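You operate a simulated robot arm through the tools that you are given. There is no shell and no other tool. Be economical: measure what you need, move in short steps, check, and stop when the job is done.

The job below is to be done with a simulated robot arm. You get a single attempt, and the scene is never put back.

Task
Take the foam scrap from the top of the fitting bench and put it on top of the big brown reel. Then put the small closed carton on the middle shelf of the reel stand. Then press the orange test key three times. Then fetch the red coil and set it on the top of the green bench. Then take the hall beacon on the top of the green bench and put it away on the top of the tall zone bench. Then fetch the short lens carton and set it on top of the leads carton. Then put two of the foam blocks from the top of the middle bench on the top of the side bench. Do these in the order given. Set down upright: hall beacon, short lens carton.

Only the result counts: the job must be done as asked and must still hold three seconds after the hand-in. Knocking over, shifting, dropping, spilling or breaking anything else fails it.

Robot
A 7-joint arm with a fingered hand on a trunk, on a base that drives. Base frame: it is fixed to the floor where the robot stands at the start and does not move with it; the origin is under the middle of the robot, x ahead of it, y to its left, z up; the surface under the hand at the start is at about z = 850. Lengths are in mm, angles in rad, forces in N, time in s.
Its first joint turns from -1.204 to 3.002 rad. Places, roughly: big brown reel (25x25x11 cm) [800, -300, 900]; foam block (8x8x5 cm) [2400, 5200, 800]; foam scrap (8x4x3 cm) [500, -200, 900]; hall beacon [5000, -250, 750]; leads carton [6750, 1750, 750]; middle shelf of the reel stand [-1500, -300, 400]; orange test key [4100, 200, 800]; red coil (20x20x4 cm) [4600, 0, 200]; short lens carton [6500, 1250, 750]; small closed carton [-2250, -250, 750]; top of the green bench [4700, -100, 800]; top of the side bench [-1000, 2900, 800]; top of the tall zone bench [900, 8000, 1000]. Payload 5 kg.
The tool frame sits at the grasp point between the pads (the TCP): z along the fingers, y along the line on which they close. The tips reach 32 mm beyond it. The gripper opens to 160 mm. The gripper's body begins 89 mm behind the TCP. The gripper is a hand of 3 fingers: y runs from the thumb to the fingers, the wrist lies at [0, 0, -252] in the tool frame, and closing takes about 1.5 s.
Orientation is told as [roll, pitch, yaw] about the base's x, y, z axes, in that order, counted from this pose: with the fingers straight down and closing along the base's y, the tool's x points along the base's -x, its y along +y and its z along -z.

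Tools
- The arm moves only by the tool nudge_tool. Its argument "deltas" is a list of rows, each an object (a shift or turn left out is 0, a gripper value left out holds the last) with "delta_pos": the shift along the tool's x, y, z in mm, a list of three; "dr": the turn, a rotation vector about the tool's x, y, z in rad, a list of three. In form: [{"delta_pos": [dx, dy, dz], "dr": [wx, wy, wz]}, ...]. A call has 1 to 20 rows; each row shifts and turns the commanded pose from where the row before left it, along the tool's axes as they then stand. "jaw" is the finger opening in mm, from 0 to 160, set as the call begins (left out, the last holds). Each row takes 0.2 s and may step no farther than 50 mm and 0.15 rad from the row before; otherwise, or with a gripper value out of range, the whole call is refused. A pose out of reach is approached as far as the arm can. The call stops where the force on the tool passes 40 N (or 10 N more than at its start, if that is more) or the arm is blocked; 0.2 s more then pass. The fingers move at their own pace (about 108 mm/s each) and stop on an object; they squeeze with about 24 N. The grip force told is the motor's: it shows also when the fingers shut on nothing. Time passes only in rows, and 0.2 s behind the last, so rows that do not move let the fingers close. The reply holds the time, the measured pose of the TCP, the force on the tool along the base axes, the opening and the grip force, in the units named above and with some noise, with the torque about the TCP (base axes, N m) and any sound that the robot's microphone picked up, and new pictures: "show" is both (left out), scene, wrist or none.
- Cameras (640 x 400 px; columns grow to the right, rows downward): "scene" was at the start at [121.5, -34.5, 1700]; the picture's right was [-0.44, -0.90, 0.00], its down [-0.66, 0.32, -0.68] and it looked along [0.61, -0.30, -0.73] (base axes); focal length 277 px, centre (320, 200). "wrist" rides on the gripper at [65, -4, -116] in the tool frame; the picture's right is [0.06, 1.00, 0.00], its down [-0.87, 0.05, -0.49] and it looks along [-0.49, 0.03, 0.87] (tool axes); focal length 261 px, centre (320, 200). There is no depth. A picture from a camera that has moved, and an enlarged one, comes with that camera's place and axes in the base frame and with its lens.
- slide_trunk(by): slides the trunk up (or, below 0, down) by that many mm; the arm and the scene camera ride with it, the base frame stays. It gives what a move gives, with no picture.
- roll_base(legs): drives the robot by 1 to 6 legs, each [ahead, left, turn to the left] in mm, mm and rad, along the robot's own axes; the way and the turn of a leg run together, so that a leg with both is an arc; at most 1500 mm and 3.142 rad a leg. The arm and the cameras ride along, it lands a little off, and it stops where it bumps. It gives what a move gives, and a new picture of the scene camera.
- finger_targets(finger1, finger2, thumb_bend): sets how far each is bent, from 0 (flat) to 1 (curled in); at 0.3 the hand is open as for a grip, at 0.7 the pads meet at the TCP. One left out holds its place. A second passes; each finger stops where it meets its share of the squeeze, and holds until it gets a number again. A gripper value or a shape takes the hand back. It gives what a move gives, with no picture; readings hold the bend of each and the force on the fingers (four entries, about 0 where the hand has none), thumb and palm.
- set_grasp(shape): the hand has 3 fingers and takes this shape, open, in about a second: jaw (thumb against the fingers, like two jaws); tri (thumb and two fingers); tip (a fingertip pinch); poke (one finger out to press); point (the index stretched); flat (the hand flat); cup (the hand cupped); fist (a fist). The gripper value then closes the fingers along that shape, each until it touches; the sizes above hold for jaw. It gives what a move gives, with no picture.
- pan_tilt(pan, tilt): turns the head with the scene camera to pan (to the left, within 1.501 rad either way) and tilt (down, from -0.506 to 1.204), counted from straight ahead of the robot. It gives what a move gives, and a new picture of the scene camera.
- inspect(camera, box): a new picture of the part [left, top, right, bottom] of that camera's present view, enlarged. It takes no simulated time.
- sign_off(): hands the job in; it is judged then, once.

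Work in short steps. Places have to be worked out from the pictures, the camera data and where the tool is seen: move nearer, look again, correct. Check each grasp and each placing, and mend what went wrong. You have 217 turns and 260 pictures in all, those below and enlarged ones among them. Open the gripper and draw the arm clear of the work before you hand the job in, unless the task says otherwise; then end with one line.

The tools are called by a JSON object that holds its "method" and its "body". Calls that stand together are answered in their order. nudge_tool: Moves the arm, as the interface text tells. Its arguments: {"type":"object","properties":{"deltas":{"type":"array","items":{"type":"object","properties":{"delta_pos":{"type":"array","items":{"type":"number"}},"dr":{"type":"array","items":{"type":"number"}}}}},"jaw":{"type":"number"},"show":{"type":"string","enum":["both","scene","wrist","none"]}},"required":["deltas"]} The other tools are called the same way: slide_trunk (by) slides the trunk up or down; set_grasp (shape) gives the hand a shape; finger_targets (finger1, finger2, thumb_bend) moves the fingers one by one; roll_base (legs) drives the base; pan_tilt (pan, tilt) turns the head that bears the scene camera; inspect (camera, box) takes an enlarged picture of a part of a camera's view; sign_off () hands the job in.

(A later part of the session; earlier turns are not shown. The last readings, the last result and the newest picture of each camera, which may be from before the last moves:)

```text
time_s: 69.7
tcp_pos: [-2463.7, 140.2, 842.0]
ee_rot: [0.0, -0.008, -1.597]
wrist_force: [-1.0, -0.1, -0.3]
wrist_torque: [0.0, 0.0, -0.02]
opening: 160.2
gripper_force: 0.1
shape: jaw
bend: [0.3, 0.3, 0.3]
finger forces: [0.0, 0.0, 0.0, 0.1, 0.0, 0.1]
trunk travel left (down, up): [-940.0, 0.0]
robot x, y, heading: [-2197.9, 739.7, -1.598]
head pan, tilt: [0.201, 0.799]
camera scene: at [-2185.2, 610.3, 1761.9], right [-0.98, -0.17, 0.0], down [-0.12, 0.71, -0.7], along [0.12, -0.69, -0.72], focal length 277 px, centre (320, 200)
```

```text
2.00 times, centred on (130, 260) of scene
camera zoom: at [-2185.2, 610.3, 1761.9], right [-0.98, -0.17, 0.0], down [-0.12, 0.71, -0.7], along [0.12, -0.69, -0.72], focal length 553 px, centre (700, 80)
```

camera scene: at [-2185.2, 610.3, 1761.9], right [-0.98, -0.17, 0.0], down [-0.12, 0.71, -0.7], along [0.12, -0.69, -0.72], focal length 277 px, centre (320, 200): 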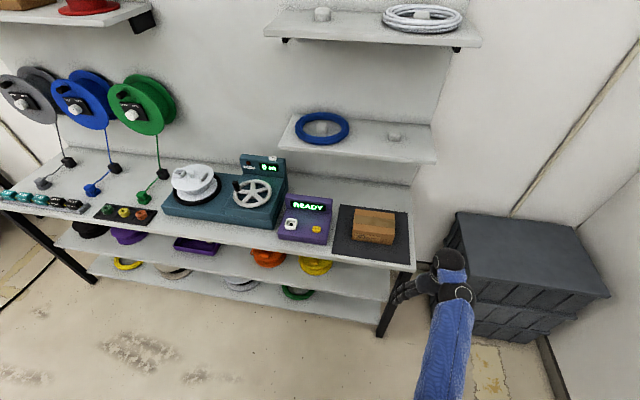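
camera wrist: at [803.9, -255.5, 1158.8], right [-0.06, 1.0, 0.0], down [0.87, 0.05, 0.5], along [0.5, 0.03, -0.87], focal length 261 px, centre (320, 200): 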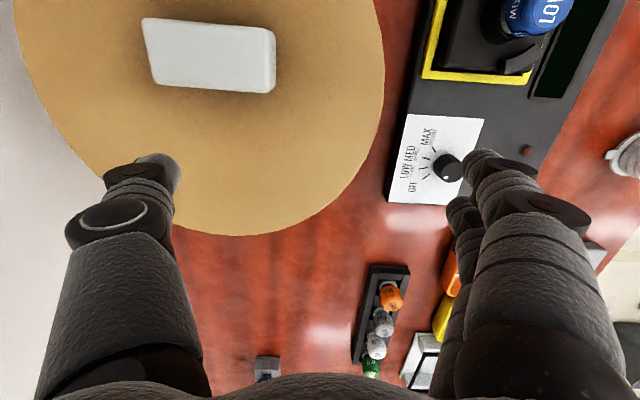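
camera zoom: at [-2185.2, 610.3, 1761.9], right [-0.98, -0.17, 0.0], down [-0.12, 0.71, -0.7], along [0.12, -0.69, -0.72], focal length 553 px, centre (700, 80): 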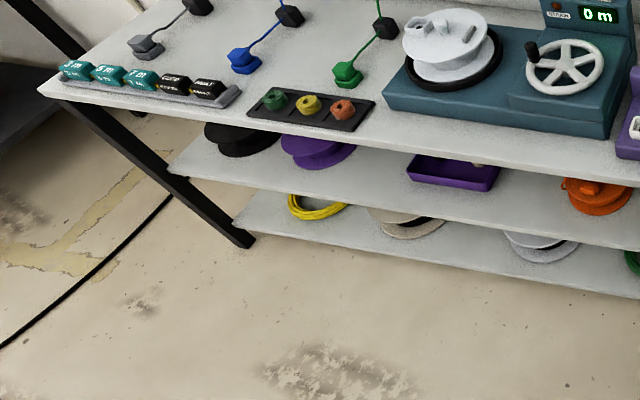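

Free space exists on the middle shelf's right end, beside the yellow reel. I'll lower the trunk to view the shelf from lower down before picking the way to put it in.

{"method": "slide_trunk", "body": {"by": -500}}

{"method": "pan_tilt", "body": {"pan": 0.1, "tilt": 0.7}}

```text
refused: -500 is not a number from -400 to 400
```

```text
time_s: 70.4
tcp_pos: [-2464.5, 139.6, 842.7]
ee_rot: [0.0, -0.007, -1.595]
wrist_force: [0.3, 0.8, 0.3]
wrist_torque: [0.02, 0.03, 0.0]
opening: 159.9
gripper_force: 0.1
shape: jaw
bend: [0.3, 0.3, 0.3]
finger forces: [0.0, 0.0, 0.1, 0.1, 0.0, 0.0]
trunk travel left (down, up): [-940.0, 0.0]
robot x, y, heading: [-2199.8, 738.0, -1.594]
head pan, tilt: [0.099, 0.7]
camera scene: at [-2192.9, 605.1, 1770.1], right [-1.0, -0.07, 0.0], down [-0.05, 0.64, -0.76], along [0.06, -0.76, -0.64], focal length 277 px, centre (320, 200)
```

scene: 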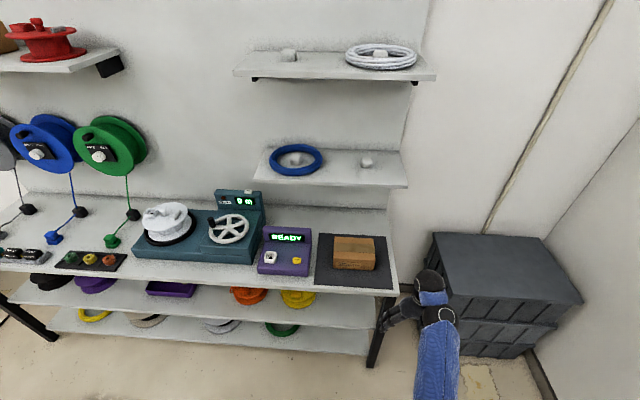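

{"method": "slide_trunk", "body": {"by": -400}}

{"method": "pan_tilt", "body": {"pan": 0.1, "tilt": 0.6}}

```text
time_s: 74.2
tcp_pos: [-2464.7, 139.4, 441.0]
ee_rot: [0.0, -0.008, -1.599]
wrist_force: [-0.2, 0.4, -0.7]
wrist_torque: [0.0, -0.02, 0.0]
opening: 160.1
gripper_force: 0.0
shape: jaw
bend: [0.3, 0.3, 0.3]
finger forces: [0.0, 0.0, 0.0, 0.1, 0.1, 0.0]
trunk travel left (down, up): [-540.0, 400.0]
robot x, y, heading: [-2197.3, 734.2, -1.599]
head pan, tilt: [0.099, 0.7]
```

```text
time_s: 74.9
tcp_pos: [-2464.5, 139.1, 442.6]
ee_rot: [0.001, -0.008, -1.597]
wrist_force: [-0.5, 0.2, 0.9]
wrist_torque: [0.0, 0.01, 0.01]
opening: 159.9
gripper_force: 0.0
shape: jaw
bend: [0.3, 0.3, 0.3]
finger forces: [0.1, 0.0, 0.0, 0.0, 0.0, 0.0]
trunk travel left (down, up): [-540.0, 400.0]
robot x, y, heading: [-2195.9, 739.1, -1.597]
head pan, tilt: [0.099, 0.6]
camera scene: at [-2192.7, 601.7, 1378.7], right [-1.0, -0.07, 0.0], down [-0.04, 0.56, -0.82], along [0.06, -0.82, -0.57], focal length 277 px, centre (320, 200)
```

scene: 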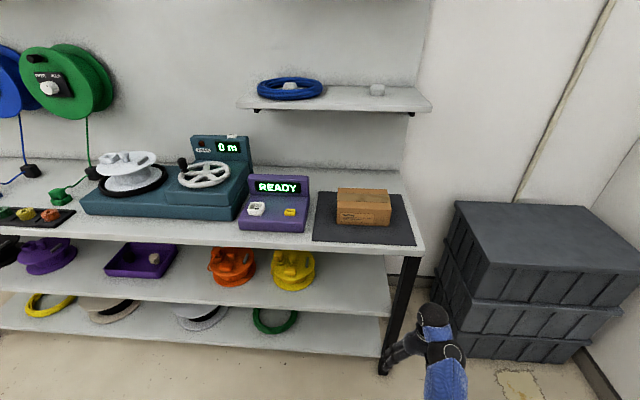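

The middle shelf is at about z≈400 and free at its right end. The carton is about 18×12×6.5 cm.

My plan:
1. Grip it from above across its 12 cm side.
2. Turn it so its long side points toward me and set it back down.
3. Regrip it with a horizontal hand and slide it into the shelf.

First, trunk up and drive closer.

{"method": "slide_trunk", "body": {"by": 400}}

{"method": "roll_base", "body": {"legs": [[200, 0, 0.027]]}}

{"method": "nudge_tool", "body": {"deltas": [{"delta_pos": [-40, 30, -20]}, {"delta_pos": [-40, 30, -20]}, {"delta_pos": [-30, 30, -15]}, {"delta_pos": [-20, 30, -15]}, {"delta_pos": [0, 20, -10]}, {"dr": [0, 0, 0.15]}, {"dr": [0, 0, 0.15]}, {"dr": [0, 0, 0.15]}, {"dr": [0, 0, 0.15]}, {"dr": [0, 0, 0.15]}, {}], "show": "wrist"}}

```text
time_s: 78.7
tcp_pos: [-2463.0, 139.7, 841.1]
ee_rot: [0.0, -0.007, -1.597]
wrist_force: [-0.3, 0.5, 0.4]
wrist_torque: [0.01, -0.04, 0.01]
opening: 159.9
gripper_force: 0.0
shape: jaw
bend: [0.3, 0.3, 0.3]
finger forces: [0.0, 0.0, 0.1, 0.1, 0.1, 0.0]
trunk travel left (down, up): [-940.0, 0.0]
robot x, y, heading: [-2196.0, 738.6, -1.597]
head pan, tilt: [0.099, 0.6]
```

```text
time_s: 80.3
tcp_pos: [-2449.9, -70.1, 842.5]
ee_rot: [-0.001, -0.008, -1.57]
wrist_force: [-0.3, -0.3, -0.4]
wrist_torque: [0.02, 0.0, 0.02]
opening: 160.1
gripper_force: 0.0
shape: jaw
bend: [0.3, 0.3, 0.3]
finger forces: [0.1, 0.1, 0.0, 0.1, 0.1, 0.0]
trunk travel left (down, up): [-940.0, 0.0]
robot x, y, heading: [-2203.8, 539.4, -1.573]
head pan, tilt: [0.099, 0.6]
camera scene: at [-2191.2, 398.8, 1778.7], right [-0.99, -0.1, 0.0], down [-0.06, 0.56, -0.82], along [0.08, -0.82, -0.57], focal length 277 px, centre (320, 200)
```

scene: 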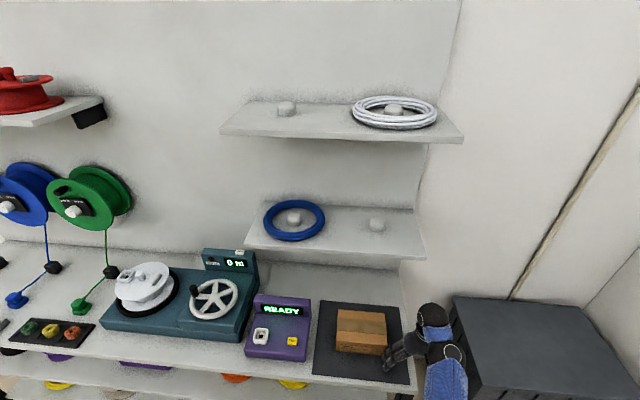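

```text
refused: row 1 steps farther than a row can; nothing moved
```

The hanging shelf above would crowd a vertical hand, so I'll grip with the hand tilted 45° from the carton's right end. After yawing 90° the hand then points forward-down, ready to insert into the shelf with no regrip. I'll tilt forward first, then yaw left.

{"method": "nudge_tool", "body": {"deltas": [{"dr": [0, -0.15, 0]}, {"dr": [0, -0.15, 0]}, {"dr": [0, -0.15, 0]}, {"dr": [0, -0.15, 0]}, {"dr": [0, -0.15, 0]}, {"dr": [0, -0.035, 0]}, {}], "show": "none"}}

{"method": "nudge_tool", "body": {"deltas": [{"dr": [-0.105, 0, -0.105]}, {"dr": [-0.105, 0, -0.105]}, {"dr": [-0.105, 0, -0.105]}, {"dr": [-0.105, 0, -0.105]}, {"dr": [-0.105, 0, -0.105]}, {}], "show": "both"}}

```text
time_s: 81.9
tcp_pos: [-2449.9, -69.6, 840.9]
ee_rot: [0.001, -0.792, -1.567]
wrist_force: [0.4, 0.6, 0.5]
wrist_torque: [0.01, -0.01, -0.02]
opening: 160.1
gripper_force: 0.1
shape: jaw
bend: [0.3, 0.3, 0.3]
finger forces: [0.0, 0.0, 0.0, 0.0, 0.0, 0.0]
trunk travel left (down, up): [-940.0, 0.0]
robot x, y, heading: [-2200.7, 539.3, -1.567]
head pan, tilt: [0.099, 0.6]
```

```text
time_s: 83.3
tcp_pos: [-2449.1, -67.9, 842.4]
ee_rot: [-0.006, -0.791, -0.821]
wrist_force: [-0.1, 0.6, 0.6]
wrist_torque: [0.06, 0.03, -0.03]
opening: 159.8
gripper_force: 0.1
shape: jaw
bend: [0.3, 0.3, 0.3]
finger forces: [0.1, 0.1, 0.1, 0.0, 0.0, 0.1]
trunk travel left (down, up): [-940.0, 0.0]
robot x, y, heading: [-2203.9, 535.7, -1.569]
head pan, tilt: [0.099, 0.6]
camera scene: at [-2191.1, 401.3, 1778.9], right [-0.99, -0.1, 0.0], down [-0.06, 0.56, -0.83], along [0.08, -0.82, -0.56], focal length 277 px, centre (320, 200)
camera wrist: at [-2539.4, 24.0, 877.4], right [0.7, 0.71, -0.05], down [0.22, -0.15, 0.96], along [0.68, -0.69, -0.26], focal length 261 px, centre (320, 200)
```

scene: 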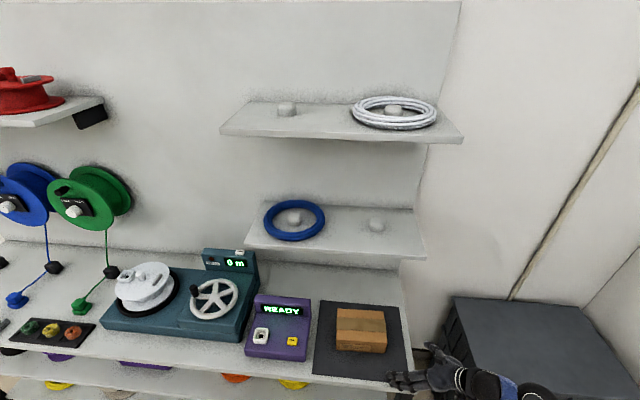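
wrist: 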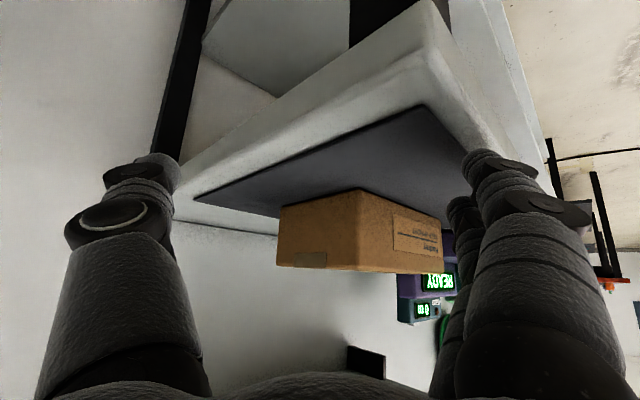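

Works. I'll continue the yaw to align closing with y.

{"method": "nudge_tool", "body": {"deltas": [{"dr": [-0.105, 0, -0.105]}, {"dr": [-0.105, 0, -0.105]}, {"dr": [-0.105, 0, -0.105]}, {"dr": [-0.105, 0, -0.105]}, {"dr": [-0.105, 0, -0.105]}, {"dr": [-0.048, 0, -0.048]}, {}], "show": "wrist"}}

```text
time_s: 84.9
tcp_pos: [-2449.4, -69.4, 841.6]
ee_rot: [-0.01, -0.787, -0.007]
wrist_force: [0.1, 0.5, -0.1]
wrist_torque: [-0.03, 0.0, -0.02]
opening: 159.8
gripper_force: 0.0
shape: jaw
bend: [0.3, 0.3, 0.3]
finger forces: [0.0, 0.0, 0.0, 0.0, 0.0, 0.1]
trunk travel left (down, up): [-940.0, 0.0]
robot x, y, heading: [-2204.0, 537.5, -1.566]
head pan, tilt: [0.099, 0.6]
camera wrist: at [-2577.4, -69.8, 877.6], right [-0.03, 1.0, -0.05], down [0.27, 0.06, 0.96], along [0.96, 0.02, -0.27], focal length 261 px, centre (320, 200)
```

wrist: 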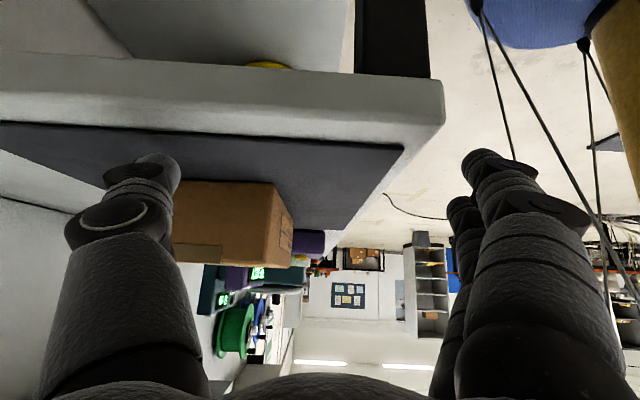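

Triangulating from two earlier views gives a table top of about 805. The carton spans x -2370..-2194 and y -208..-99. I'll raise slightly, line up in y, then advance over its right end.

{"method": "nudge_tool", "body": {"deltas": [{"delta_pos": [-9, 0, -9]}, {"delta_pos": [0, -43, 0]}, {"delta_pos": [0, -42, 0]}, {}], "show": "wrist"}}

```text
time_s: 85.9
tcp_pos: [-2451.2, -152.9, 854.9]
ee_rot: [-0.011, -0.785, -0.008]
wrist_force: [-0.4, -0.3, -0.5]
wrist_torque: [0.0, 0.0, 0.01]
opening: 160.4
gripper_force: 0.1
shape: jaw
bend: [0.3, 0.3, 0.3]
finger forces: [0.0, 0.0, 0.1, 0.1, 0.0, 0.0]
trunk travel left (down, up): [-940.0, 0.0]
robot x, y, heading: [-2198.8, 537.3, -1.565]
head pan, tilt: [0.099, 0.6]
camera wrist: at [-2579.2, -153.9, 891.0], right [-0.03, 1.0, -0.05], down [0.27, 0.06, 0.96], along [0.96, 0.01, -0.27], focal length 261 px, centre (320, 200)
```

wrist: 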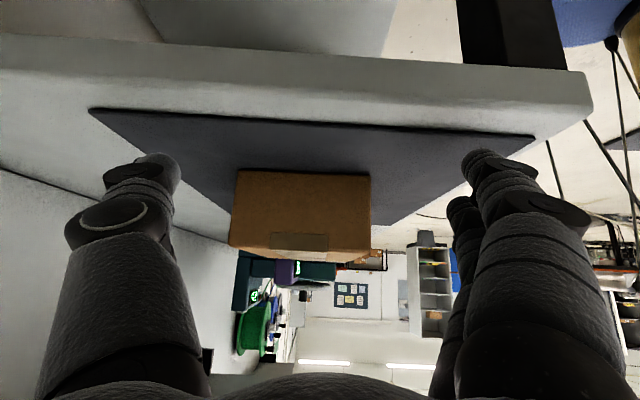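

The carton's centre is at about y=-167, so I'll correct by -13 mm and advance.

{"method": "nudge_tool", "body": {"deltas": [{"delta_pos": [0, -13, 0]}, {"delta_pos": [-22, 0, 22]}, {"delta_pos": [-22, 0, 22]}, {"delta_pos": [-22, 0, 22]}, {"delta_pos": [-16, 0, 28]}, {}], "show": "both"}}

```text
time_s: 87.3
tcp_pos: [-2327.1, -168.6, 844.7]
ee_rot: [-0.012, -0.785, -0.009]
wrist_force: [-0.1, -1.1, 1.2]
wrist_torque: [-0.02, 0.02, 0.07]
opening: 160.1
gripper_force: 0.0
shape: jaw
bend: [0.3, 0.3, 0.3]
finger forces: [0.6, 0.1, 0.1, 0.0, 1.2, 0.0]
trunk travel left (down, up): [-940.0, 0.0]
robot x, y, heading: [-2201.0, 536.3, -1.571]
head pan, tilt: [0.099, 0.6]
camera scene: at [-2192.3, 400.6, 1778.8], right [-0.99, -0.1, 0.0], down [-0.06, 0.56, -0.83], along [0.08, -0.82, -0.56], focal length 277 px, centre (320, 200)
camera wrist: at [-2455.1, -169.3, 882.0], right [-0.03, 1.0, -0.05], down [0.27, 0.06, 0.96], along [0.96, 0.01, -0.27], focal length 261 px, centre (320, 200)
```

scene: 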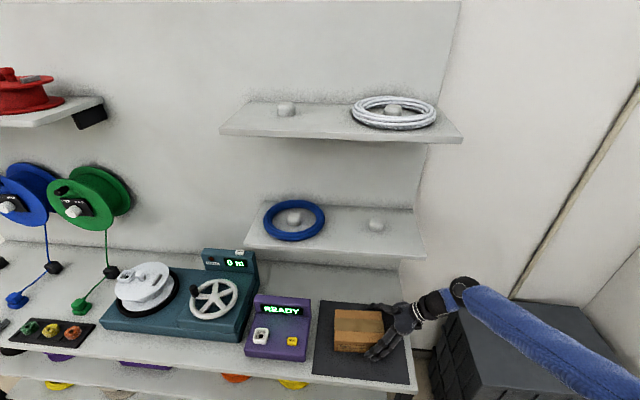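
wrist: 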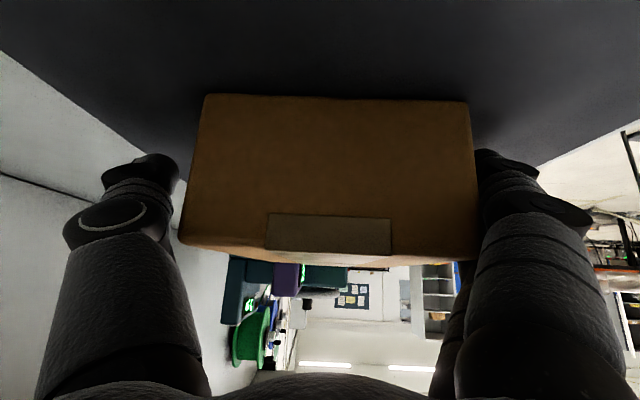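

The hand straddles the carton end. I'll close.

{"method": "nudge_tool", "body": {"deltas": [{"delta_pos": [-1, 0, -1]}, {}, {}, {}, {}, {}, {}], "jaw": 90, "show": "wrist"}}

```text
time_s: 88.9
tcp_pos: [-2326.7, -168.0, 847.2]
ee_rot: [-0.007, -0.784, -0.008]
wrist_force: [0.3, 0.8, -4.3]
wrist_torque: [0.13, 0.05, 0.02]
opening: 117.5
gripper_force: 24.8
shape: jaw
bend: [0.59, 0.58, 0.67]
finger forces: [10.7, 10.7, 0.0, 0.0, 21.2, 0.0]
trunk travel left (down, up): [-940.0, 0.0]
robot x, y, heading: [-2198.8, 535.5, -1.571]
head pan, tilt: [0.099, 0.6]
camera wrist: at [-2454.7, -169.6, 883.2], right [-0.03, 1.0, -0.05], down [0.27, 0.06, 0.96], along [0.96, 0.01, -0.27], focal length 261 px, centre (320, 200)
```

wrist: 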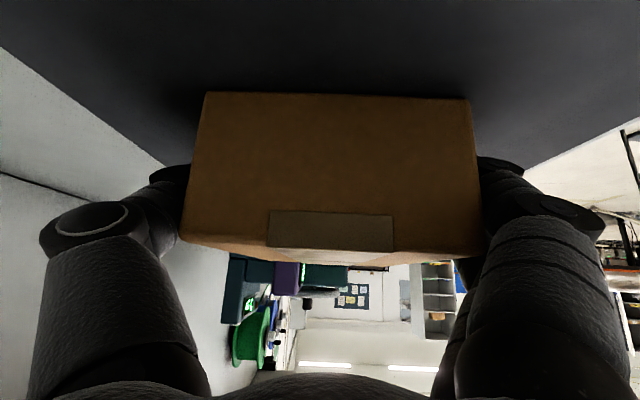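

Gripped at 117 mm. Lifting.

{"method": "nudge_tool", "body": {"deltas": [{"delta_pos": [-14, 0, -14]}, {"delta_pos": [-14, 0, -14]}, {"delta_pos": [-14, 0, -14]}, {}], "show": "both"}}

```text
time_s: 89.9
tcp_pos: [-2326.8, -168.5, 907.1]
ee_rot: [-0.008, -0.786, -0.009]
wrist_force: [-1.1, 0.6, -5.0]
wrist_torque: [-0.08, 0.27, -0.01]
opening: 117.5
gripper_force: 24.0
shape: jaw
bend: [0.59, 0.57, 0.67]
finger forces: [10.9, 11.5, 0.0, 0.0, 22.4, 0.1]
trunk travel left (down, up): [-940.0, 0.0]
robot x, y, heading: [-2202.7, 536.4, -1.568]
head pan, tilt: [0.099, 0.6]
camera scene: at [-2191.5, 399.5, 1778.7], right [-0.99, -0.1, 0.0], down [-0.06, 0.56, -0.82], along [0.08, -0.82, -0.57], focal length 277 px, centre (320, 200)
camera wrist: at [-2454.5, -169.5, 943.3], right [-0.03, 1.0, -0.05], down [0.27, 0.06, 0.96], along [0.96, 0.01, -0.27], focal length 261 px, centre (320, 200)
```

scene: 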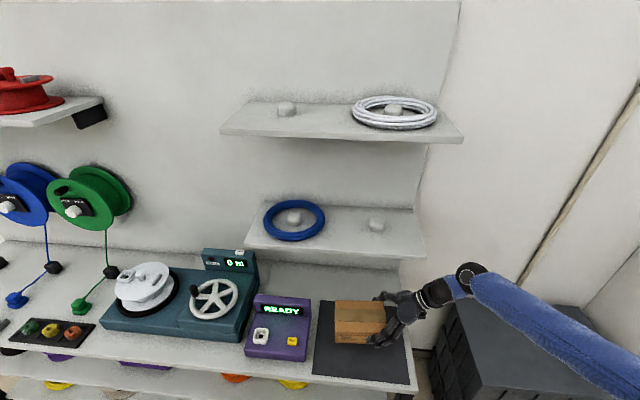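
wrist: 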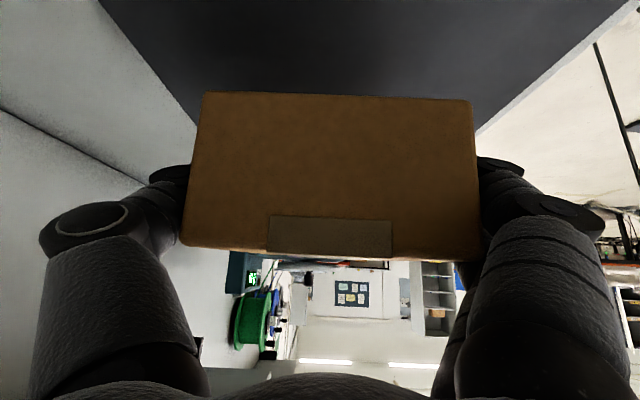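

Held level. I'll back the base off 450 mm and yaw the carton to point at the stand.

{"method": "roll_base", "body": {"legs": [[-450, 0, 0]]}}

{"method": "nudge_tool", "body": {"deltas": [{"dr": [0.1, 0, 0.1]}, {"dr": [0.1, 0, 0.1]}, {"dr": [0.1, 0, 0.1]}, {"dr": [0.1, 0, 0.1]}, {"dr": [0.1, 0, 0.1]}, {"dr": [0.1, 0, 0.1]}, {"dr": [0.1, 0, 0.1]}, {"dr": [0.1, 0, 0.1]}, {"dr": [0.1, 0, 0.1]}, {"dr": [0.1, 0, 0.1]}, {"dr": [0.1, 0, 0.1]}, {}], "show": "both"}}

```text
time_s: 92.6
tcp_pos: [-2328.3, 283.9, 908.1]
ee_rot: [-0.011, -0.785, -0.007]
wrist_force: [-0.3, 0.9, -6.1]
wrist_torque: [-0.07, 0.3, 0.04]
opening: 117.3
gripper_force: 24.5
shape: jaw
bend: [0.59, 0.57, 0.67]
finger forces: [11.0, 11.5, 0.0, 0.0, 22.4, 0.1]
trunk travel left (down, up): [-940.0, 0.0]
robot x, y, heading: [-2201.6, 988.3, -1.566]
head pan, tilt: [0.099, 0.6]
camera scene: at [-2192.7, 852.0, 1778.8], right [-0.99, -0.1, 0.0], down [-0.06, 0.56, -0.82], along [0.08, -0.82, -0.57], focal length 277 px, centre (320, 200)
```

scene: 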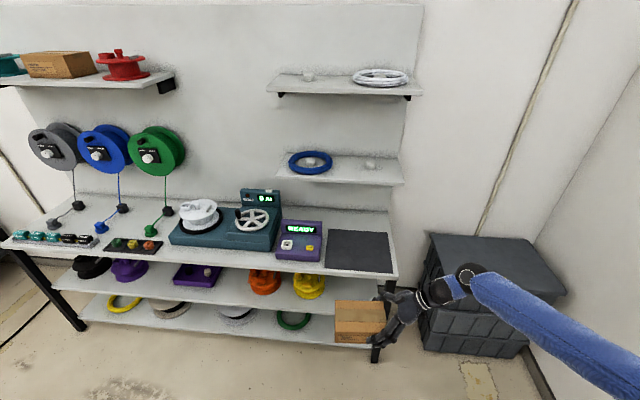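

```text
time_s: 95.2
tcp_pos: [-2328.5, 284.4, 906.5]
ee_rot: [0.0, -0.792, -1.57]
wrist_force: [-0.1, 0.2, -4.8]
wrist_torque: [0.3, 0.06, -0.01]
opening: 117.3
gripper_force: 24.0
shape: jaw
bend: [0.59, 0.57, 0.67]
finger forces: [11.1, 11.6, 0.0, 0.1, 22.9, 0.0]
trunk travel left (down, up): [-940.0, 0.0]
robot x, y, heading: [-2199.9, 989.0, -1.567]
head pan, tilt: [0.099, 0.6]
camera scene: at [-2193.4, 852.3, 1778.8], right [-0.99, -0.1, 0.0], down [-0.06, 0.56, -0.83], along [0.08, -0.82, -0.56], focal length 277 px, centre (320, 200)
camera wrist: at [-2332.2, 413.1, 942.3], right [1.0, 0.04, -0.04], down [0.05, -0.26, 0.96], along [0.03, -0.96, -0.26], focal length 261 px, centre (320, 200)
```

scene: 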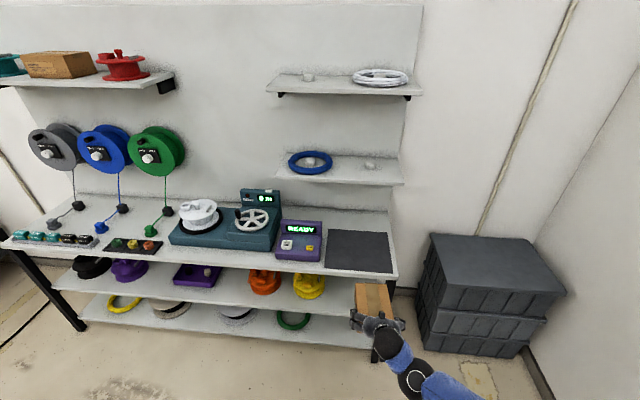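
wrist: 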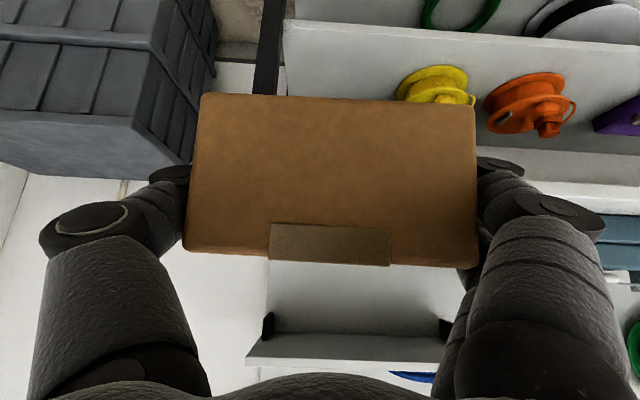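

The carton now points at the stand. I'll lower the trunk and look again at the middle shelf.

{"method": "slide_trunk", "body": {"by": -400}}

{"method": "pan_tilt", "body": {"pan": 0.1, "tilt": 0.5}}

{"method": "inspect", "body": {"camera": "wrist", "box": [0, 0, 640, 400]}}

```text
time_s: 99.0
tcp_pos: [-2327.5, 283.8, 507.2]
ee_rot: [-0.001, -0.791, -1.571]
wrist_force: [-0.2, -0.8, -5.0]
wrist_torque: [0.29, 0.08, 0.01]
opening: 117.2
gripper_force: 24.5
shape: jaw
bend: [0.59, 0.57, 0.67]
finger forces: [11.3, 11.6, 0.1, 0.0, 22.9, 0.0]
trunk travel left (down, up): [-540.0, 400.0]
robot x, y, heading: [-2198.9, 991.6, -1.565]
head pan, tilt: [0.099, 0.6]
```

```text
time_s: 99.7
tcp_pos: [-2326.6, 282.9, 508.4]
ee_rot: [0.0, -0.791, -1.571]
wrist_force: [0.8, -0.9, -5.9]
wrist_torque: [0.3, 0.04, -0.03]
opening: 117.3
gripper_force: 24.4
shape: jaw
bend: [0.59, 0.57, 0.67]
finger forces: [11.2, 11.7, 0.0, 0.0, 22.9, 0.1]
trunk travel left (down, up): [-540.0, 400.0]
robot x, y, heading: [-2201.3, 989.9, -1.568]
head pan, tilt: [0.099, 0.499]
camera scene: at [-2192.2, 849.1, 1387.8], right [-0.99, -0.1, 0.0], down [-0.05, 0.48, -0.88], along [0.09, -0.87, -0.48], focal length 277 px, centre (320, 200)
```

scene: 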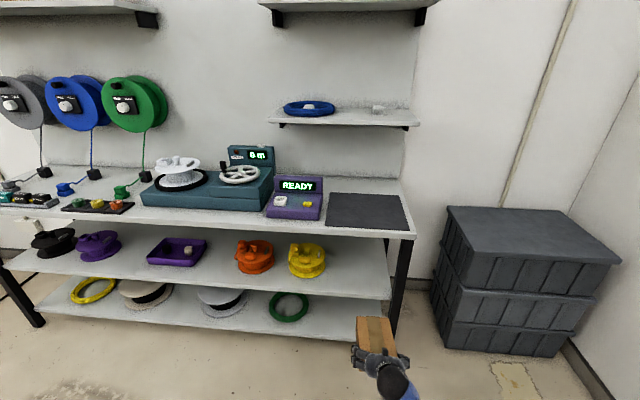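

```text
1.00 times, centred on (320, 200) of wrist (not enlarged: the box is as wide or as high as the picture)
camera zoom: at [-2331.6, 412.6, 542.3], right [1.0, 0.04, -0.04], down [0.05, -0.26, 0.96], along [0.03, -0.96, -0.26], focal length 261 px, centre (320, 200)
```

zoom: 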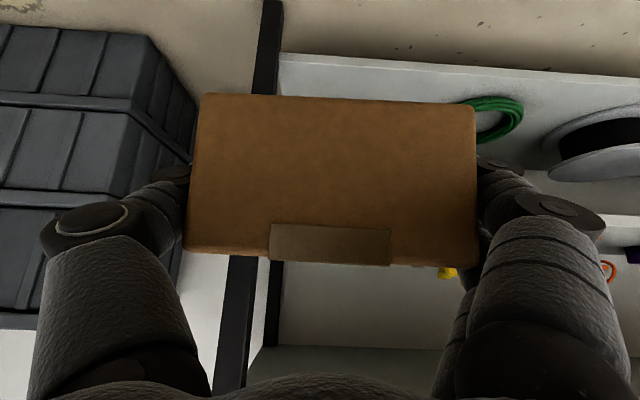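

{"method": "inspect", "body": {"camera": "scene", "box": [230, 160, 430, 360]}}

```text
2.00 times, centred on (330, 260) of scene
camera zoom: at [-2192.2, 849.1, 1387.8], right [-0.99, -0.1, 0.0], down [-0.05, 0.48, -0.88], along [0.09, -0.87, -0.48], focal length 553 px, centre (300, 80)
```

zoom: 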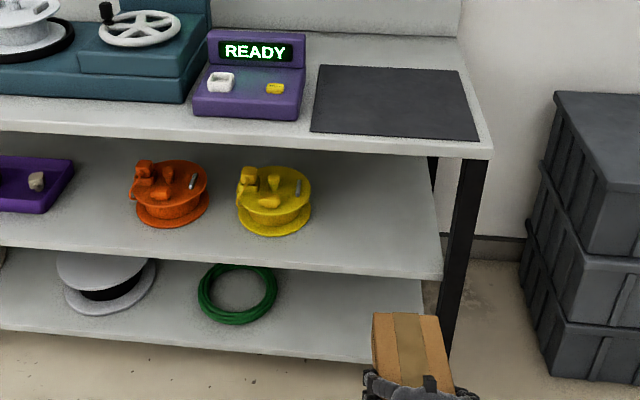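

{"method": "inspect", "body": {"camera": "wrist", "box": [440, 40, 640, 340]}}

```text
1.33 times, centred on (540, 190) of wrist
camera zoom: at [-2331.6, 412.6, 542.3], right [1.0, 0.04, -0.04], down [0.05, -0.26, 0.96], along [0.03, -0.96, -0.26], focal length 348 px, centre (27, 213)
```

zoom: 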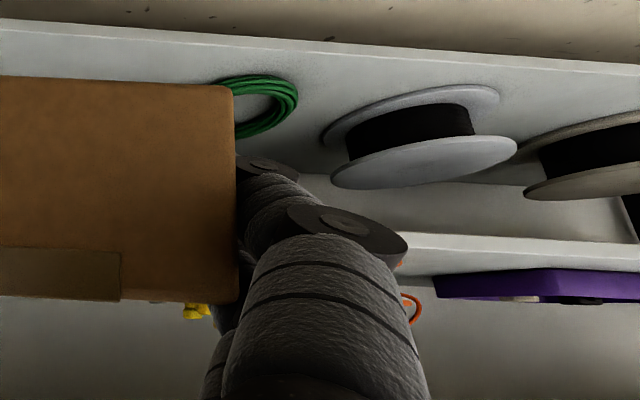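

The middle shelf's top is at z≈460 and its front edge near y≈-35. I'll raise 25 mm, shift 57 mm left to centre in the gap, and drive most of the way in.

{"method": "slide_trunk", "body": {"by": 25}}

{"method": "roll_base", "body": {"legs": [[0, 57, 0], [250, 0, 0]]}}

{"method": "inspect", "body": {"camera": "wrist", "box": [0, 0, 640, 400]}}

```text
time_s: 100.4
tcp_pos: [-2328.3, 282.7, 532.2]
ee_rot: [0.0, -0.792, -1.571]
wrist_force: [-0.2, 0.0, -5.6]
wrist_torque: [0.3, 0.05, 0.04]
opening: 117.3
gripper_force: 24.0
shape: jaw
bend: [0.59, 0.57, 0.67]
finger forces: [11.2, 11.6, 0.0, 0.0, 23.0, 0.1]
trunk travel left (down, up): [-565.0, 375.0]
robot x, y, heading: [-2198.2, 989.2, -1.57]
head pan, tilt: [0.099, 0.499]
```

```text
time_s: 102.8
tcp_pos: [-2269.9, 31.6, 530.0]
ee_rot: [0.0, -0.789, -1.572]
wrist_force: [-0.3, -0.3, -5.4]
wrist_torque: [0.32, 0.05, 0.03]
opening: 117.4
gripper_force: 24.1
shape: jaw
bend: [0.59, 0.57, 0.67]
finger forces: [11.3, 11.6, 0.0, 0.1, 22.9, 0.0]
trunk travel left (down, up): [-565.0, 375.0]
robot x, y, heading: [-2144.9, 739.8, -1.571]
head pan, tilt: [0.099, 0.499]
camera scene: at [-2134.8, 597.0, 1412.7], right [-0.99, -0.1, 0.0], down [-0.05, 0.48, -0.88], along [0.09, -0.87, -0.48], focal length 277 px, centre (320, 200)
```

scene: 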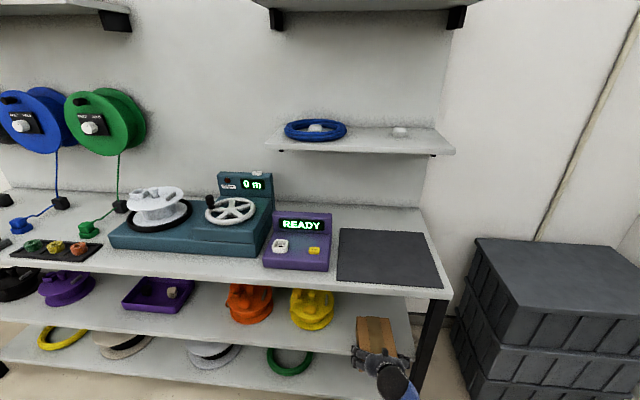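

```text
1.00 times, centred on (320, 200) of wrist (not enlarged: the box is as wide or as high as the picture)
camera zoom: at [-2274.7, 161.2, 566.7], right [1.0, 0.04, -0.04], down [0.05, -0.26, 0.96], along [0.03, -0.96, -0.26], focal length 261 px, centre (320, 200)
```

zoom: 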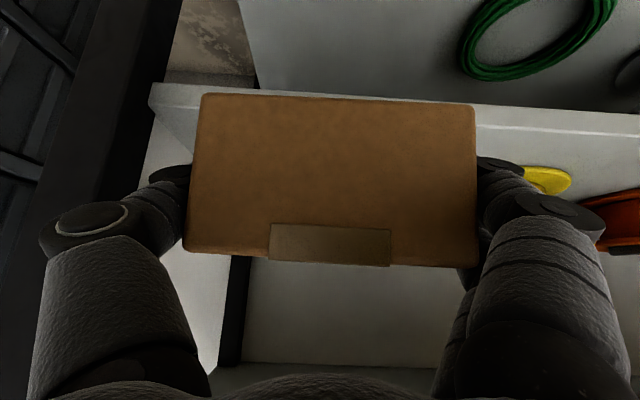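

Aligned, with about 25 mm clearance. Driving in another 140 mm.

{"method": "roll_base", "body": {"legs": [[140, 0, 0]]}}

{"method": "inspect", "body": {"camera": "wrist", "box": [0, 0, 640, 400]}}

```text
time_s: 104.1
tcp_pos: [-2269.6, -109.7, 531.1]
ee_rot: [0.001, -0.789, -1.571]
wrist_force: [0.2, -1.0, -5.7]
wrist_torque: [0.33, 0.06, -0.01]
opening: 117.4
gripper_force: 24.2
shape: jaw
bend: [0.59, 0.57, 0.67]
finger forces: [11.3, 11.5, 0.0, 0.0, 22.9, 0.0]
trunk travel left (down, up): [-565.0, 375.0]
robot x, y, heading: [-2141.3, 593.8, -1.571]
head pan, tilt: [0.099, 0.499]
camera scene: at [-2134.4, 455.0, 1412.6], right [-0.99, -0.1, 0.0], down [-0.05, 0.48, -0.88], along [0.09, -0.87, -0.48], focal length 277 px, centre (320, 200)
```

scene: 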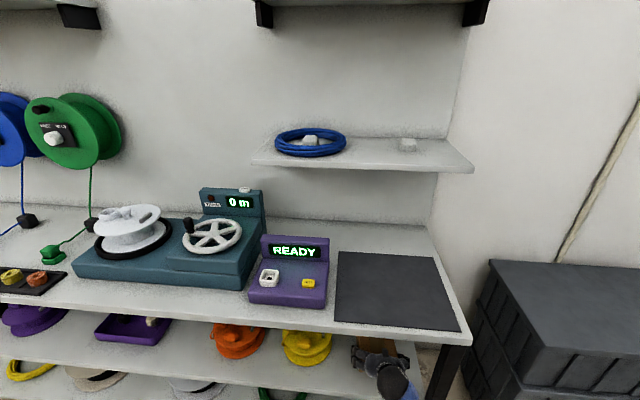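

```text
1.00 times, centred on (320, 200) of wrist (not enlarged: the box is as wide or as high as the picture)
camera zoom: at [-2274.0, 19.4, 566.5], right [1.0, 0.04, -0.04], down [0.05, -0.26, 0.96], along [0.03, -0.96, -0.26], focal length 261 px, centre (320, 200)
```

zoom: 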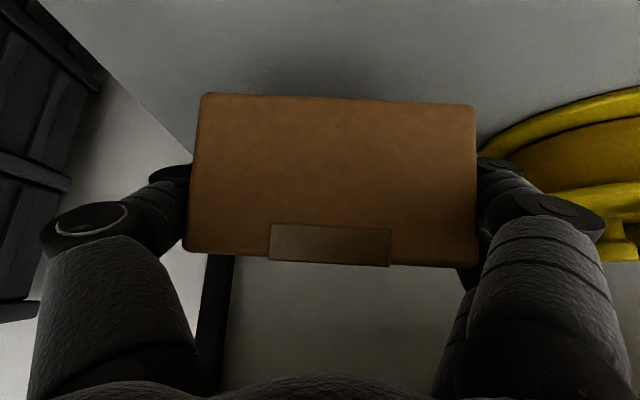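

The yellow reel is near on the left, so I'll shift 20 mm right, then lower toward the shelf.

{"method": "nudge_tool", "body": {"deltas": [{"delta_pos": [0, -20, 0]}, {"delta_pos": [7, 0, 7]}, {"delta_pos": [4, 0, 4]}, {"delta_pos": [3, 0, 3]}, {}], "show": "none"}}

```text
time_s: 105.3
tcp_pos: [-2290.0, -108.7, 512.1]
ee_rot: [0.0, -0.791, -1.57]
wrist_force: [-0.1, 0.6, -4.9]
wrist_torque: [0.3, 0.05, -0.04]
opening: 117.3
gripper_force: 23.6
shape: jaw
bend: [0.59, 0.57, 0.67]
finger forces: [11.2, 11.5, 0.1, 0.1, 23.0, 0.1]
trunk travel left (down, up): [-565.0, 375.0]
robot x, y, heading: [-2143.8, 595.3, -1.573]
head pan, tilt: [0.099, 0.499]
```

{"method": "nudge_tool", "body": {"deltas": [{"delta_pos": [2, 0, 2]}, {"delta_pos": [2, 0, 2]}, {"delta_pos": [2, 0, 2]}, {}], "show": "none"}}

```text
time_s: 106.3
tcp_pos: [-2289.9, -109.2, 503.9]
ee_rot: [-0.001, -0.793, -1.571]
wrist_force: [-0.5, 0.5, -5.4]
wrist_torque: [0.3, 0.03, 0.03]
opening: 117.3
gripper_force: 23.9
shape: jaw
bend: [0.59, 0.57, 0.67]
finger forces: [11.2, 11.5, 0.0, 0.0, 22.8, 0.0]
trunk travel left (down, up): [-565.0, 375.0]
robot x, y, heading: [-2141.9, 596.6, -1.571]
head pan, tilt: [0.099, 0.499]
```

No contact yet; I'll keep lowering slowly.

{"method": "nudge_tool", "body": {"deltas": [{"delta_pos": [1.4, 0, 1.4]}, {"delta_pos": [1.4, 0, 1.4]}, {"delta_pos": [1.4, 0, 1.4]}, {"delta_pos": [1.4, 0, 1.4]}, {}], "show": "wrist"}}

```text
time_s: 107.5
tcp_pos: [-2289.7, -109.0, 497.4]
ee_rot: [0.001, -0.794, -1.572]
wrist_force: [-0.7, 0.5, -4.6]
wrist_torque: [0.11, 0.12, -0.05]
opening: 117.7
gripper_force: 24.1
shape: jaw
bend: [0.59, 0.57, 0.67]
finger forces: [11.2, 11.6, 0.0, 0.0, 22.8, 0.0]
trunk travel left (down, up): [-565.0, 375.0]
robot x, y, heading: [-2144.5, 593.5, -1.57]
head pan, tilt: [0.099, 0.499]
camera wrist: at [-2293.6, 19.7, 531.3], right [1.0, 0.04, -0.04], down [0.05, -0.26, 0.96], along [0.03, -0.96, -0.26], focal length 261 px, centre (320, 200)
```

wrist: 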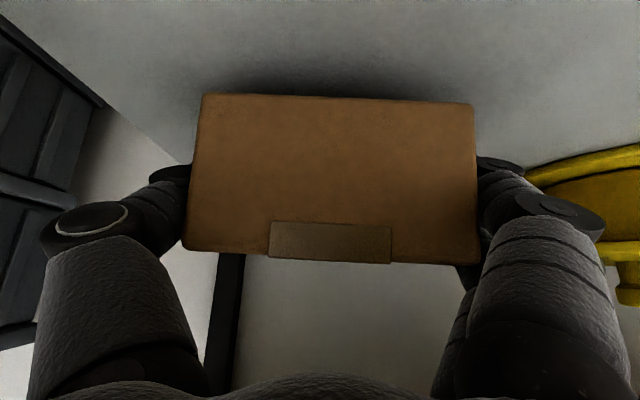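

Torque is dropping, so the far edge is touching. Slightly further.

{"method": "nudge_tool", "body": {"deltas": [{"delta_pos": [1, 0, 1]}, {"delta_pos": [1, 0, 1]}, {}], "show": "none"}}

```text
time_s: 108.3
tcp_pos: [-2289.4, -109.2, 491.5]
ee_rot: [0.0, -0.792, -1.571]
wrist_force: [0.0, 0.4, -3.2]
wrist_torque: [-0.02, 0.18, 0.0]
opening: 117.3
gripper_force: 23.9
shape: jaw
bend: [0.59, 0.57, 0.67]
finger forces: [11.2, 11.7, 0.0, 0.0, 22.8, 0.2]
trunk travel left (down, up): [-565.0, 375.0]
robot x, y, heading: [-2145.3, 598.8, -1.566]
head pan, tilt: [0.099, 0.499]
```

{"method": "nudge_tool", "body": {"deltas": [{"delta_pos": [1, 0, 1]}, {"delta_pos": [1, 0, 1]}, {}], "show": "wrist"}}

```text
time_s: 109.1
tcp_pos: [-2290.2, -109.6, 490.9]
ee_rot: [0.001, -0.793, -1.57]
wrist_force: [-0.3, 0.5, -3.0]
wrist_torque: [-0.12, 0.22, -0.02]
opening: 117.2
gripper_force: 24.6
shape: jaw
bend: [0.59, 0.58, 0.67]
finger forces: [11.1, 11.6, 0.0, 0.0, 22.6, 0.0]
trunk travel left (down, up): [-565.0, 375.0]
robot x, y, heading: [-2144.3, 600.8, -1.572]
head pan, tilt: [0.099, 0.499]
camera wrist: at [-2294.0, 19.5, 525.6], right [1.0, 0.04, -0.04], down [0.05, -0.26, 0.96], along [0.03, -0.96, -0.26], focal length 261 px, centre (320, 200)
```

wrist: 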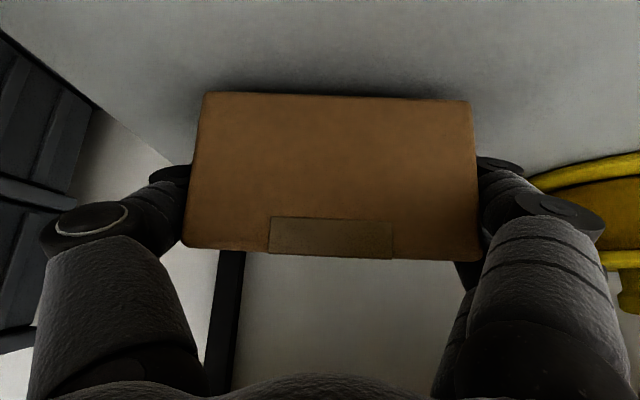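

{"method": "nudge_tool", "body": {"deltas": [{"delta_pos": [1.4, 0, 1.4]}, {"delta_pos": [1.4, 0, 1.4]}, {"delta_pos": [1.4, 0, 1.4]}, {}], "show": "none"}}

```text
time_s: 110.1
tcp_pos: [-2289.7, -107.9, 484.6]
ee_rot: [-0.001, -0.792, -1.571]
wrist_force: [0.4, 1.6, -0.6]
wrist_torque: [-0.29, 0.22, 0.01]
opening: 117.4
gripper_force: 23.9
shape: jaw
bend: [0.59, 0.58, 0.67]
finger forces: [11.6, 11.3, 0.0, 0.1, 22.4, 0.0]
trunk travel left (down, up): [-565.0, 375.0]
robot x, y, heading: [-2141.4, 597.1, -1.568]
head pan, tilt: [0.099, 0.499]
```

{"method": "nudge_tool", "body": {"deltas": [{"delta_pos": [1.4, 0, 1.4]}, {"delta_pos": [1.4, 0, 1.4]}, {}], "show": "wrist"}}

```text
time_s: 110.9
tcp_pos: [-2289.7, -108.3, 483.0]
ee_rot: [0.0, -0.794, -1.57]
wrist_force: [-1.8, 3.3, 17.5]
wrist_torque: [-0.45, 0.31, -0.06]
opening: 117.3
gripper_force: 24.2
shape: jaw
bend: [0.59, 0.58, 0.67]
finger forces: [11.1, 11.2, 0.0, 0.0, 23.9, 0.0]
trunk travel left (down, up): [-565.0, 375.0]
robot x, y, heading: [-2141.4, 595.6, -1.568]
head pan, tilt: [0.099, 0.499]
camera wrist: at [-2294.0, 19.6, 517.4], right [1.0, 0.04, -0.04], down [0.05, -0.26, 0.96], along [0.03, -0.97, -0.26], focal length 261 px, centre (320, 200)
```

wrist: 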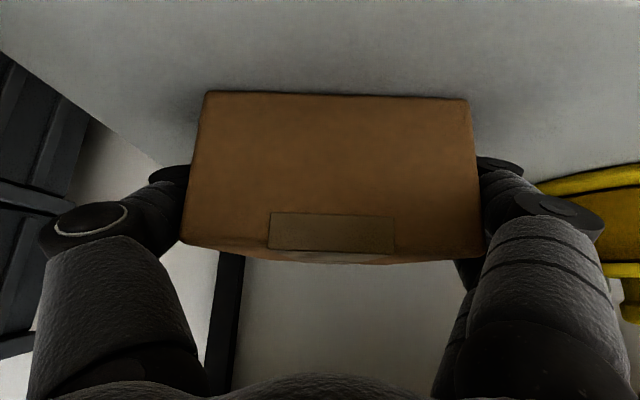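

Firm contact now. Opening the hand.

{"method": "nudge_tool", "body": {"deltas": [{"delta_pos": [-1, 0, -1]}, {}, {}, {}, {}, {}], "jaw": 160, "show": "wrist"}}

```text
time_s: 112.3
tcp_pos: [-2290.7, -110.2, 481.8]
ee_rot: [0.0, -0.793, -1.571]
wrist_force: [0.3, 0.9, -0.2]
wrist_torque: [-0.06, -0.03, 0.04]
opening: 159.7
gripper_force: 0.0
shape: jaw
bend: [0.3, 0.3, 0.3]
finger forces: [0.8, 0.0, 0.0, 0.1, 1.1, 0.0]
trunk travel left (down, up): [-565.0, 375.0]
robot x, y, heading: [-2142.6, 597.1, -1.568]
head pan, tilt: [0.099, 0.499]
camera wrist: at [-2294.2, 19.8, 517.0], right [1.0, 0.04, -0.04], down [0.05, -0.26, 0.96], along [0.03, -0.96, -0.26], focal length 261 px, centre (320, 200)
```

wrist: 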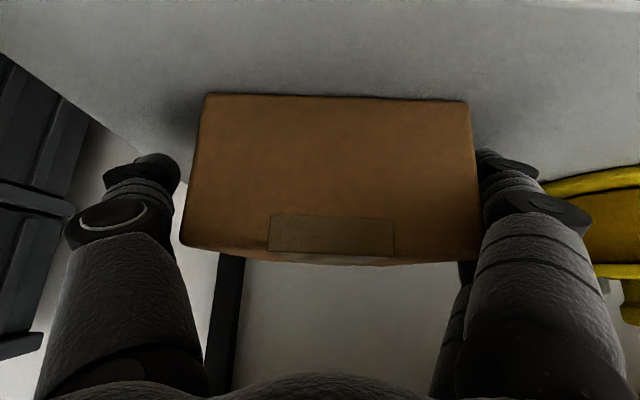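

The carton rests on the shelf. I'll lift a few mm and back the base straight out.

{"method": "nudge_tool", "body": {"deltas": [{"delta_pos": [-5, 0, -5]}, {}], "show": "none"}}

{"method": "roll_base", "body": {"legs": [[-450, 0, 0]]}}

{"method": "inspect", "body": {"camera": "scene", "box": [220, 200, 460, 360]}}

```text
time_s: 112.9
tcp_pos: [-2289.3, -108.7, 489.5]
ee_rot: [0.0, -0.791, -1.57]
wrist_force: [-0.4, 0.3, 0.7]
wrist_torque: [-0.02, 0.03, -0.02]
opening: 160.0
gripper_force: 0.1
shape: jaw
bend: [0.3, 0.3, 0.3]
finger forces: [0.8, 0.1, 0.1, 0.0, 0.1, 0.0]
trunk travel left (down, up): [-565.0, 375.0]
robot x, y, heading: [-2143.0, 594.7, -1.572]
head pan, tilt: [0.099, 0.499]
```

```text
time_s: 115.6
tcp_pos: [-2289.9, 336.8, 489.5]
ee_rot: [-0.001, -0.794, -1.568]
wrist_force: [0.7, 0.7, 0.8]
wrist_torque: [0.06, 0.01, 0.01]
opening: 159.9
gripper_force: 0.0
shape: jaw
bend: [0.3, 0.3, 0.3]
finger forces: [0.1, 0.0, 0.0, 0.1, 0.1, 0.0]
trunk travel left (down, up): [-565.0, 375.0]
robot x, y, heading: [-2144.6, 1041.2, -1.56]
head pan, tilt: [0.099, 0.499]
camera scene: at [-2135.5, 903.1, 1413.0], right [-0.99, -0.1, 0.0], down [-0.05, 0.48, -0.88], along [0.09, -0.87, -0.48], focal length 277 px, centre (320, 200)
```

scene: 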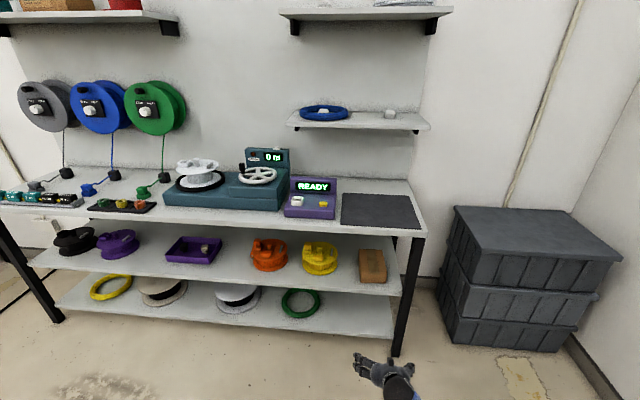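

```text
2.50 times, centred on (340, 280) of scene
camera zoom: at [-2135.5, 903.1, 1413.0], right [-0.99, -0.1, 0.0], down [-0.05, 0.48, -0.88], along [0.09, -0.87, -0.48], focal length 691 px, centre (270, 0)
```

zoom: 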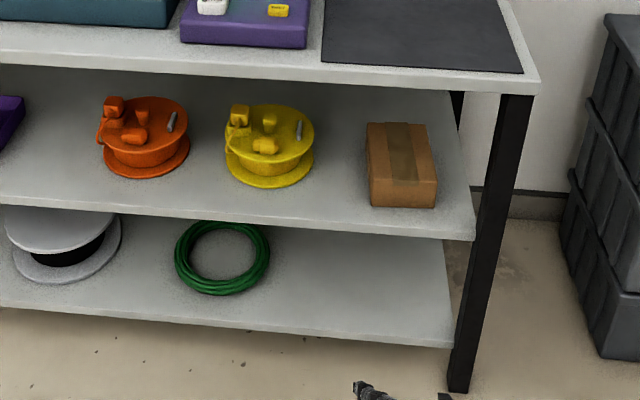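

The carton is on the middle shelf and nothing else moved. Next is the orange test key near [4100,200]. I'll raise the trunk, set the tool pointing down, turn to face +x and drive along y≈1000.

{"method": "slide_trunk", "body": {"by": 375}}

{"method": "nudge_tool", "body": {"deltas": [{"dr": [0, 0.15, 0]}, {"dr": [0, 0.15, 0]}, {"dr": [0, 0.15, 0]}, {"dr": [0, 0.15, 0]}, {"dr": [0, 0.15, 0]}, {"dr": [0, 0.04, 0]}, {}], "show": "none"}}

{"method": "roll_base", "body": {"legs": [[0, 0, 1.56], [1490, 0, 0], [1000, 0, 0]]}}

{"method": "pan_tilt", "body": {"pan": 0.0, "tilt": 0.4}}

```text
time_s: 119.2
tcp_pos: [-2289.2, 337.4, 864.3]
ee_rot: [-0.001, -0.793, -1.57]
wrist_force: [0.6, -0.4, 0.0]
wrist_torque: [0.0, 0.01, 0.02]
opening: 159.9
gripper_force: 0.0
shape: jaw
bend: [0.3, 0.3, 0.3]
finger forces: [0.1, 0.0, 0.1, 0.0, 0.1, 0.1]
trunk travel left (down, up): [-940.0, 0.0]
robot x, y, heading: [-2146.9, 1041.6, -1.565]
head pan, tilt: [0.099, 0.499]
```

```text
time_s: 121.0
tcp_pos: [-2325.8, 342.2, 854.9]
ee_rot: [-0.049, 0.007, -1.578]
wrist_force: [-0.3, -0.3, -0.3]
wrist_torque: [-0.01, -0.02, 0.03]
opening: 160.1
gripper_force: 0.2
shape: jaw
bend: [0.3, 0.3, 0.3]
finger forces: [0.0, 0.0, 0.1, 0.0, 0.1, 0.0]
trunk travel left (down, up): [-940.0, 0.0]
robot x, y, heading: [-2142.4, 1043.1, -1.567]
head pan, tilt: [0.099, 0.499]
stopped in row 7: the arm was blocked; the commanded pose is now the measured one
```

```text
time_s: 137.0
tcp_pos: [1047.6, 798.2, 855.2]
ee_rot: [-0.044, 0.008, -0.03]
wrist_force: [-0.8, -0.1, -0.2]
wrist_torque: [0.03, -0.01, 0.0]
opening: 159.9
gripper_force: 0.0
shape: jaw
bend: [0.3, 0.3, 0.3]
finger forces: [0.1, 0.1, 0.1, 0.0, 0.1, 0.0]
trunk travel left (down, up): [-940.0, 0.0]
robot x, y, heading: [351.5, 997.4, -0.018]
head pan, tilt: [0.099, 0.499]
camera scene: at [491.6, 1002.1, 1787.8], right [0.08, -1.0, 0.0], down [-0.48, -0.04, -0.88], along [0.87, 0.07, -0.48], focal length 277 px, centre (320, 200)
```

scene: 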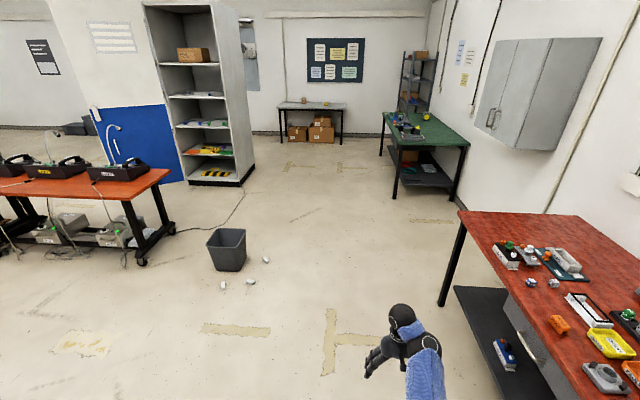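

```text
time_s: 137.7
tcp_pos: [1047.7, 796.4, 855.5]
ee_rot: [-0.048, 0.006, -0.027]
wrist_force: [-0.3, -0.3, -0.2]
wrist_torque: [0.04, 0.01, 0.03]
opening: 160.1
gripper_force: 0.0
shape: jaw
bend: [0.3, 0.3, 0.3]
finger forces: [0.0, 0.1, 0.0, 0.0, 0.0, 0.1]
trunk travel left (down, up): [-940.0, 0.0]
robot x, y, heading: [351.4, 994.3, -0.018]
head pan, tilt: [0.0, 0.4]
camera scene: at [493.2, 993.0, 1796.9], right [-0.02, -1.0, 0.0], down [-0.39, 0.01, -0.92], along [0.92, -0.02, -0.39], focal length 277 px, centre (320, 200)
```

scene: 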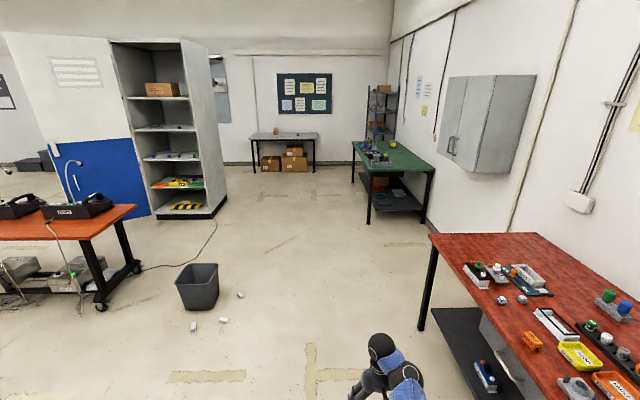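

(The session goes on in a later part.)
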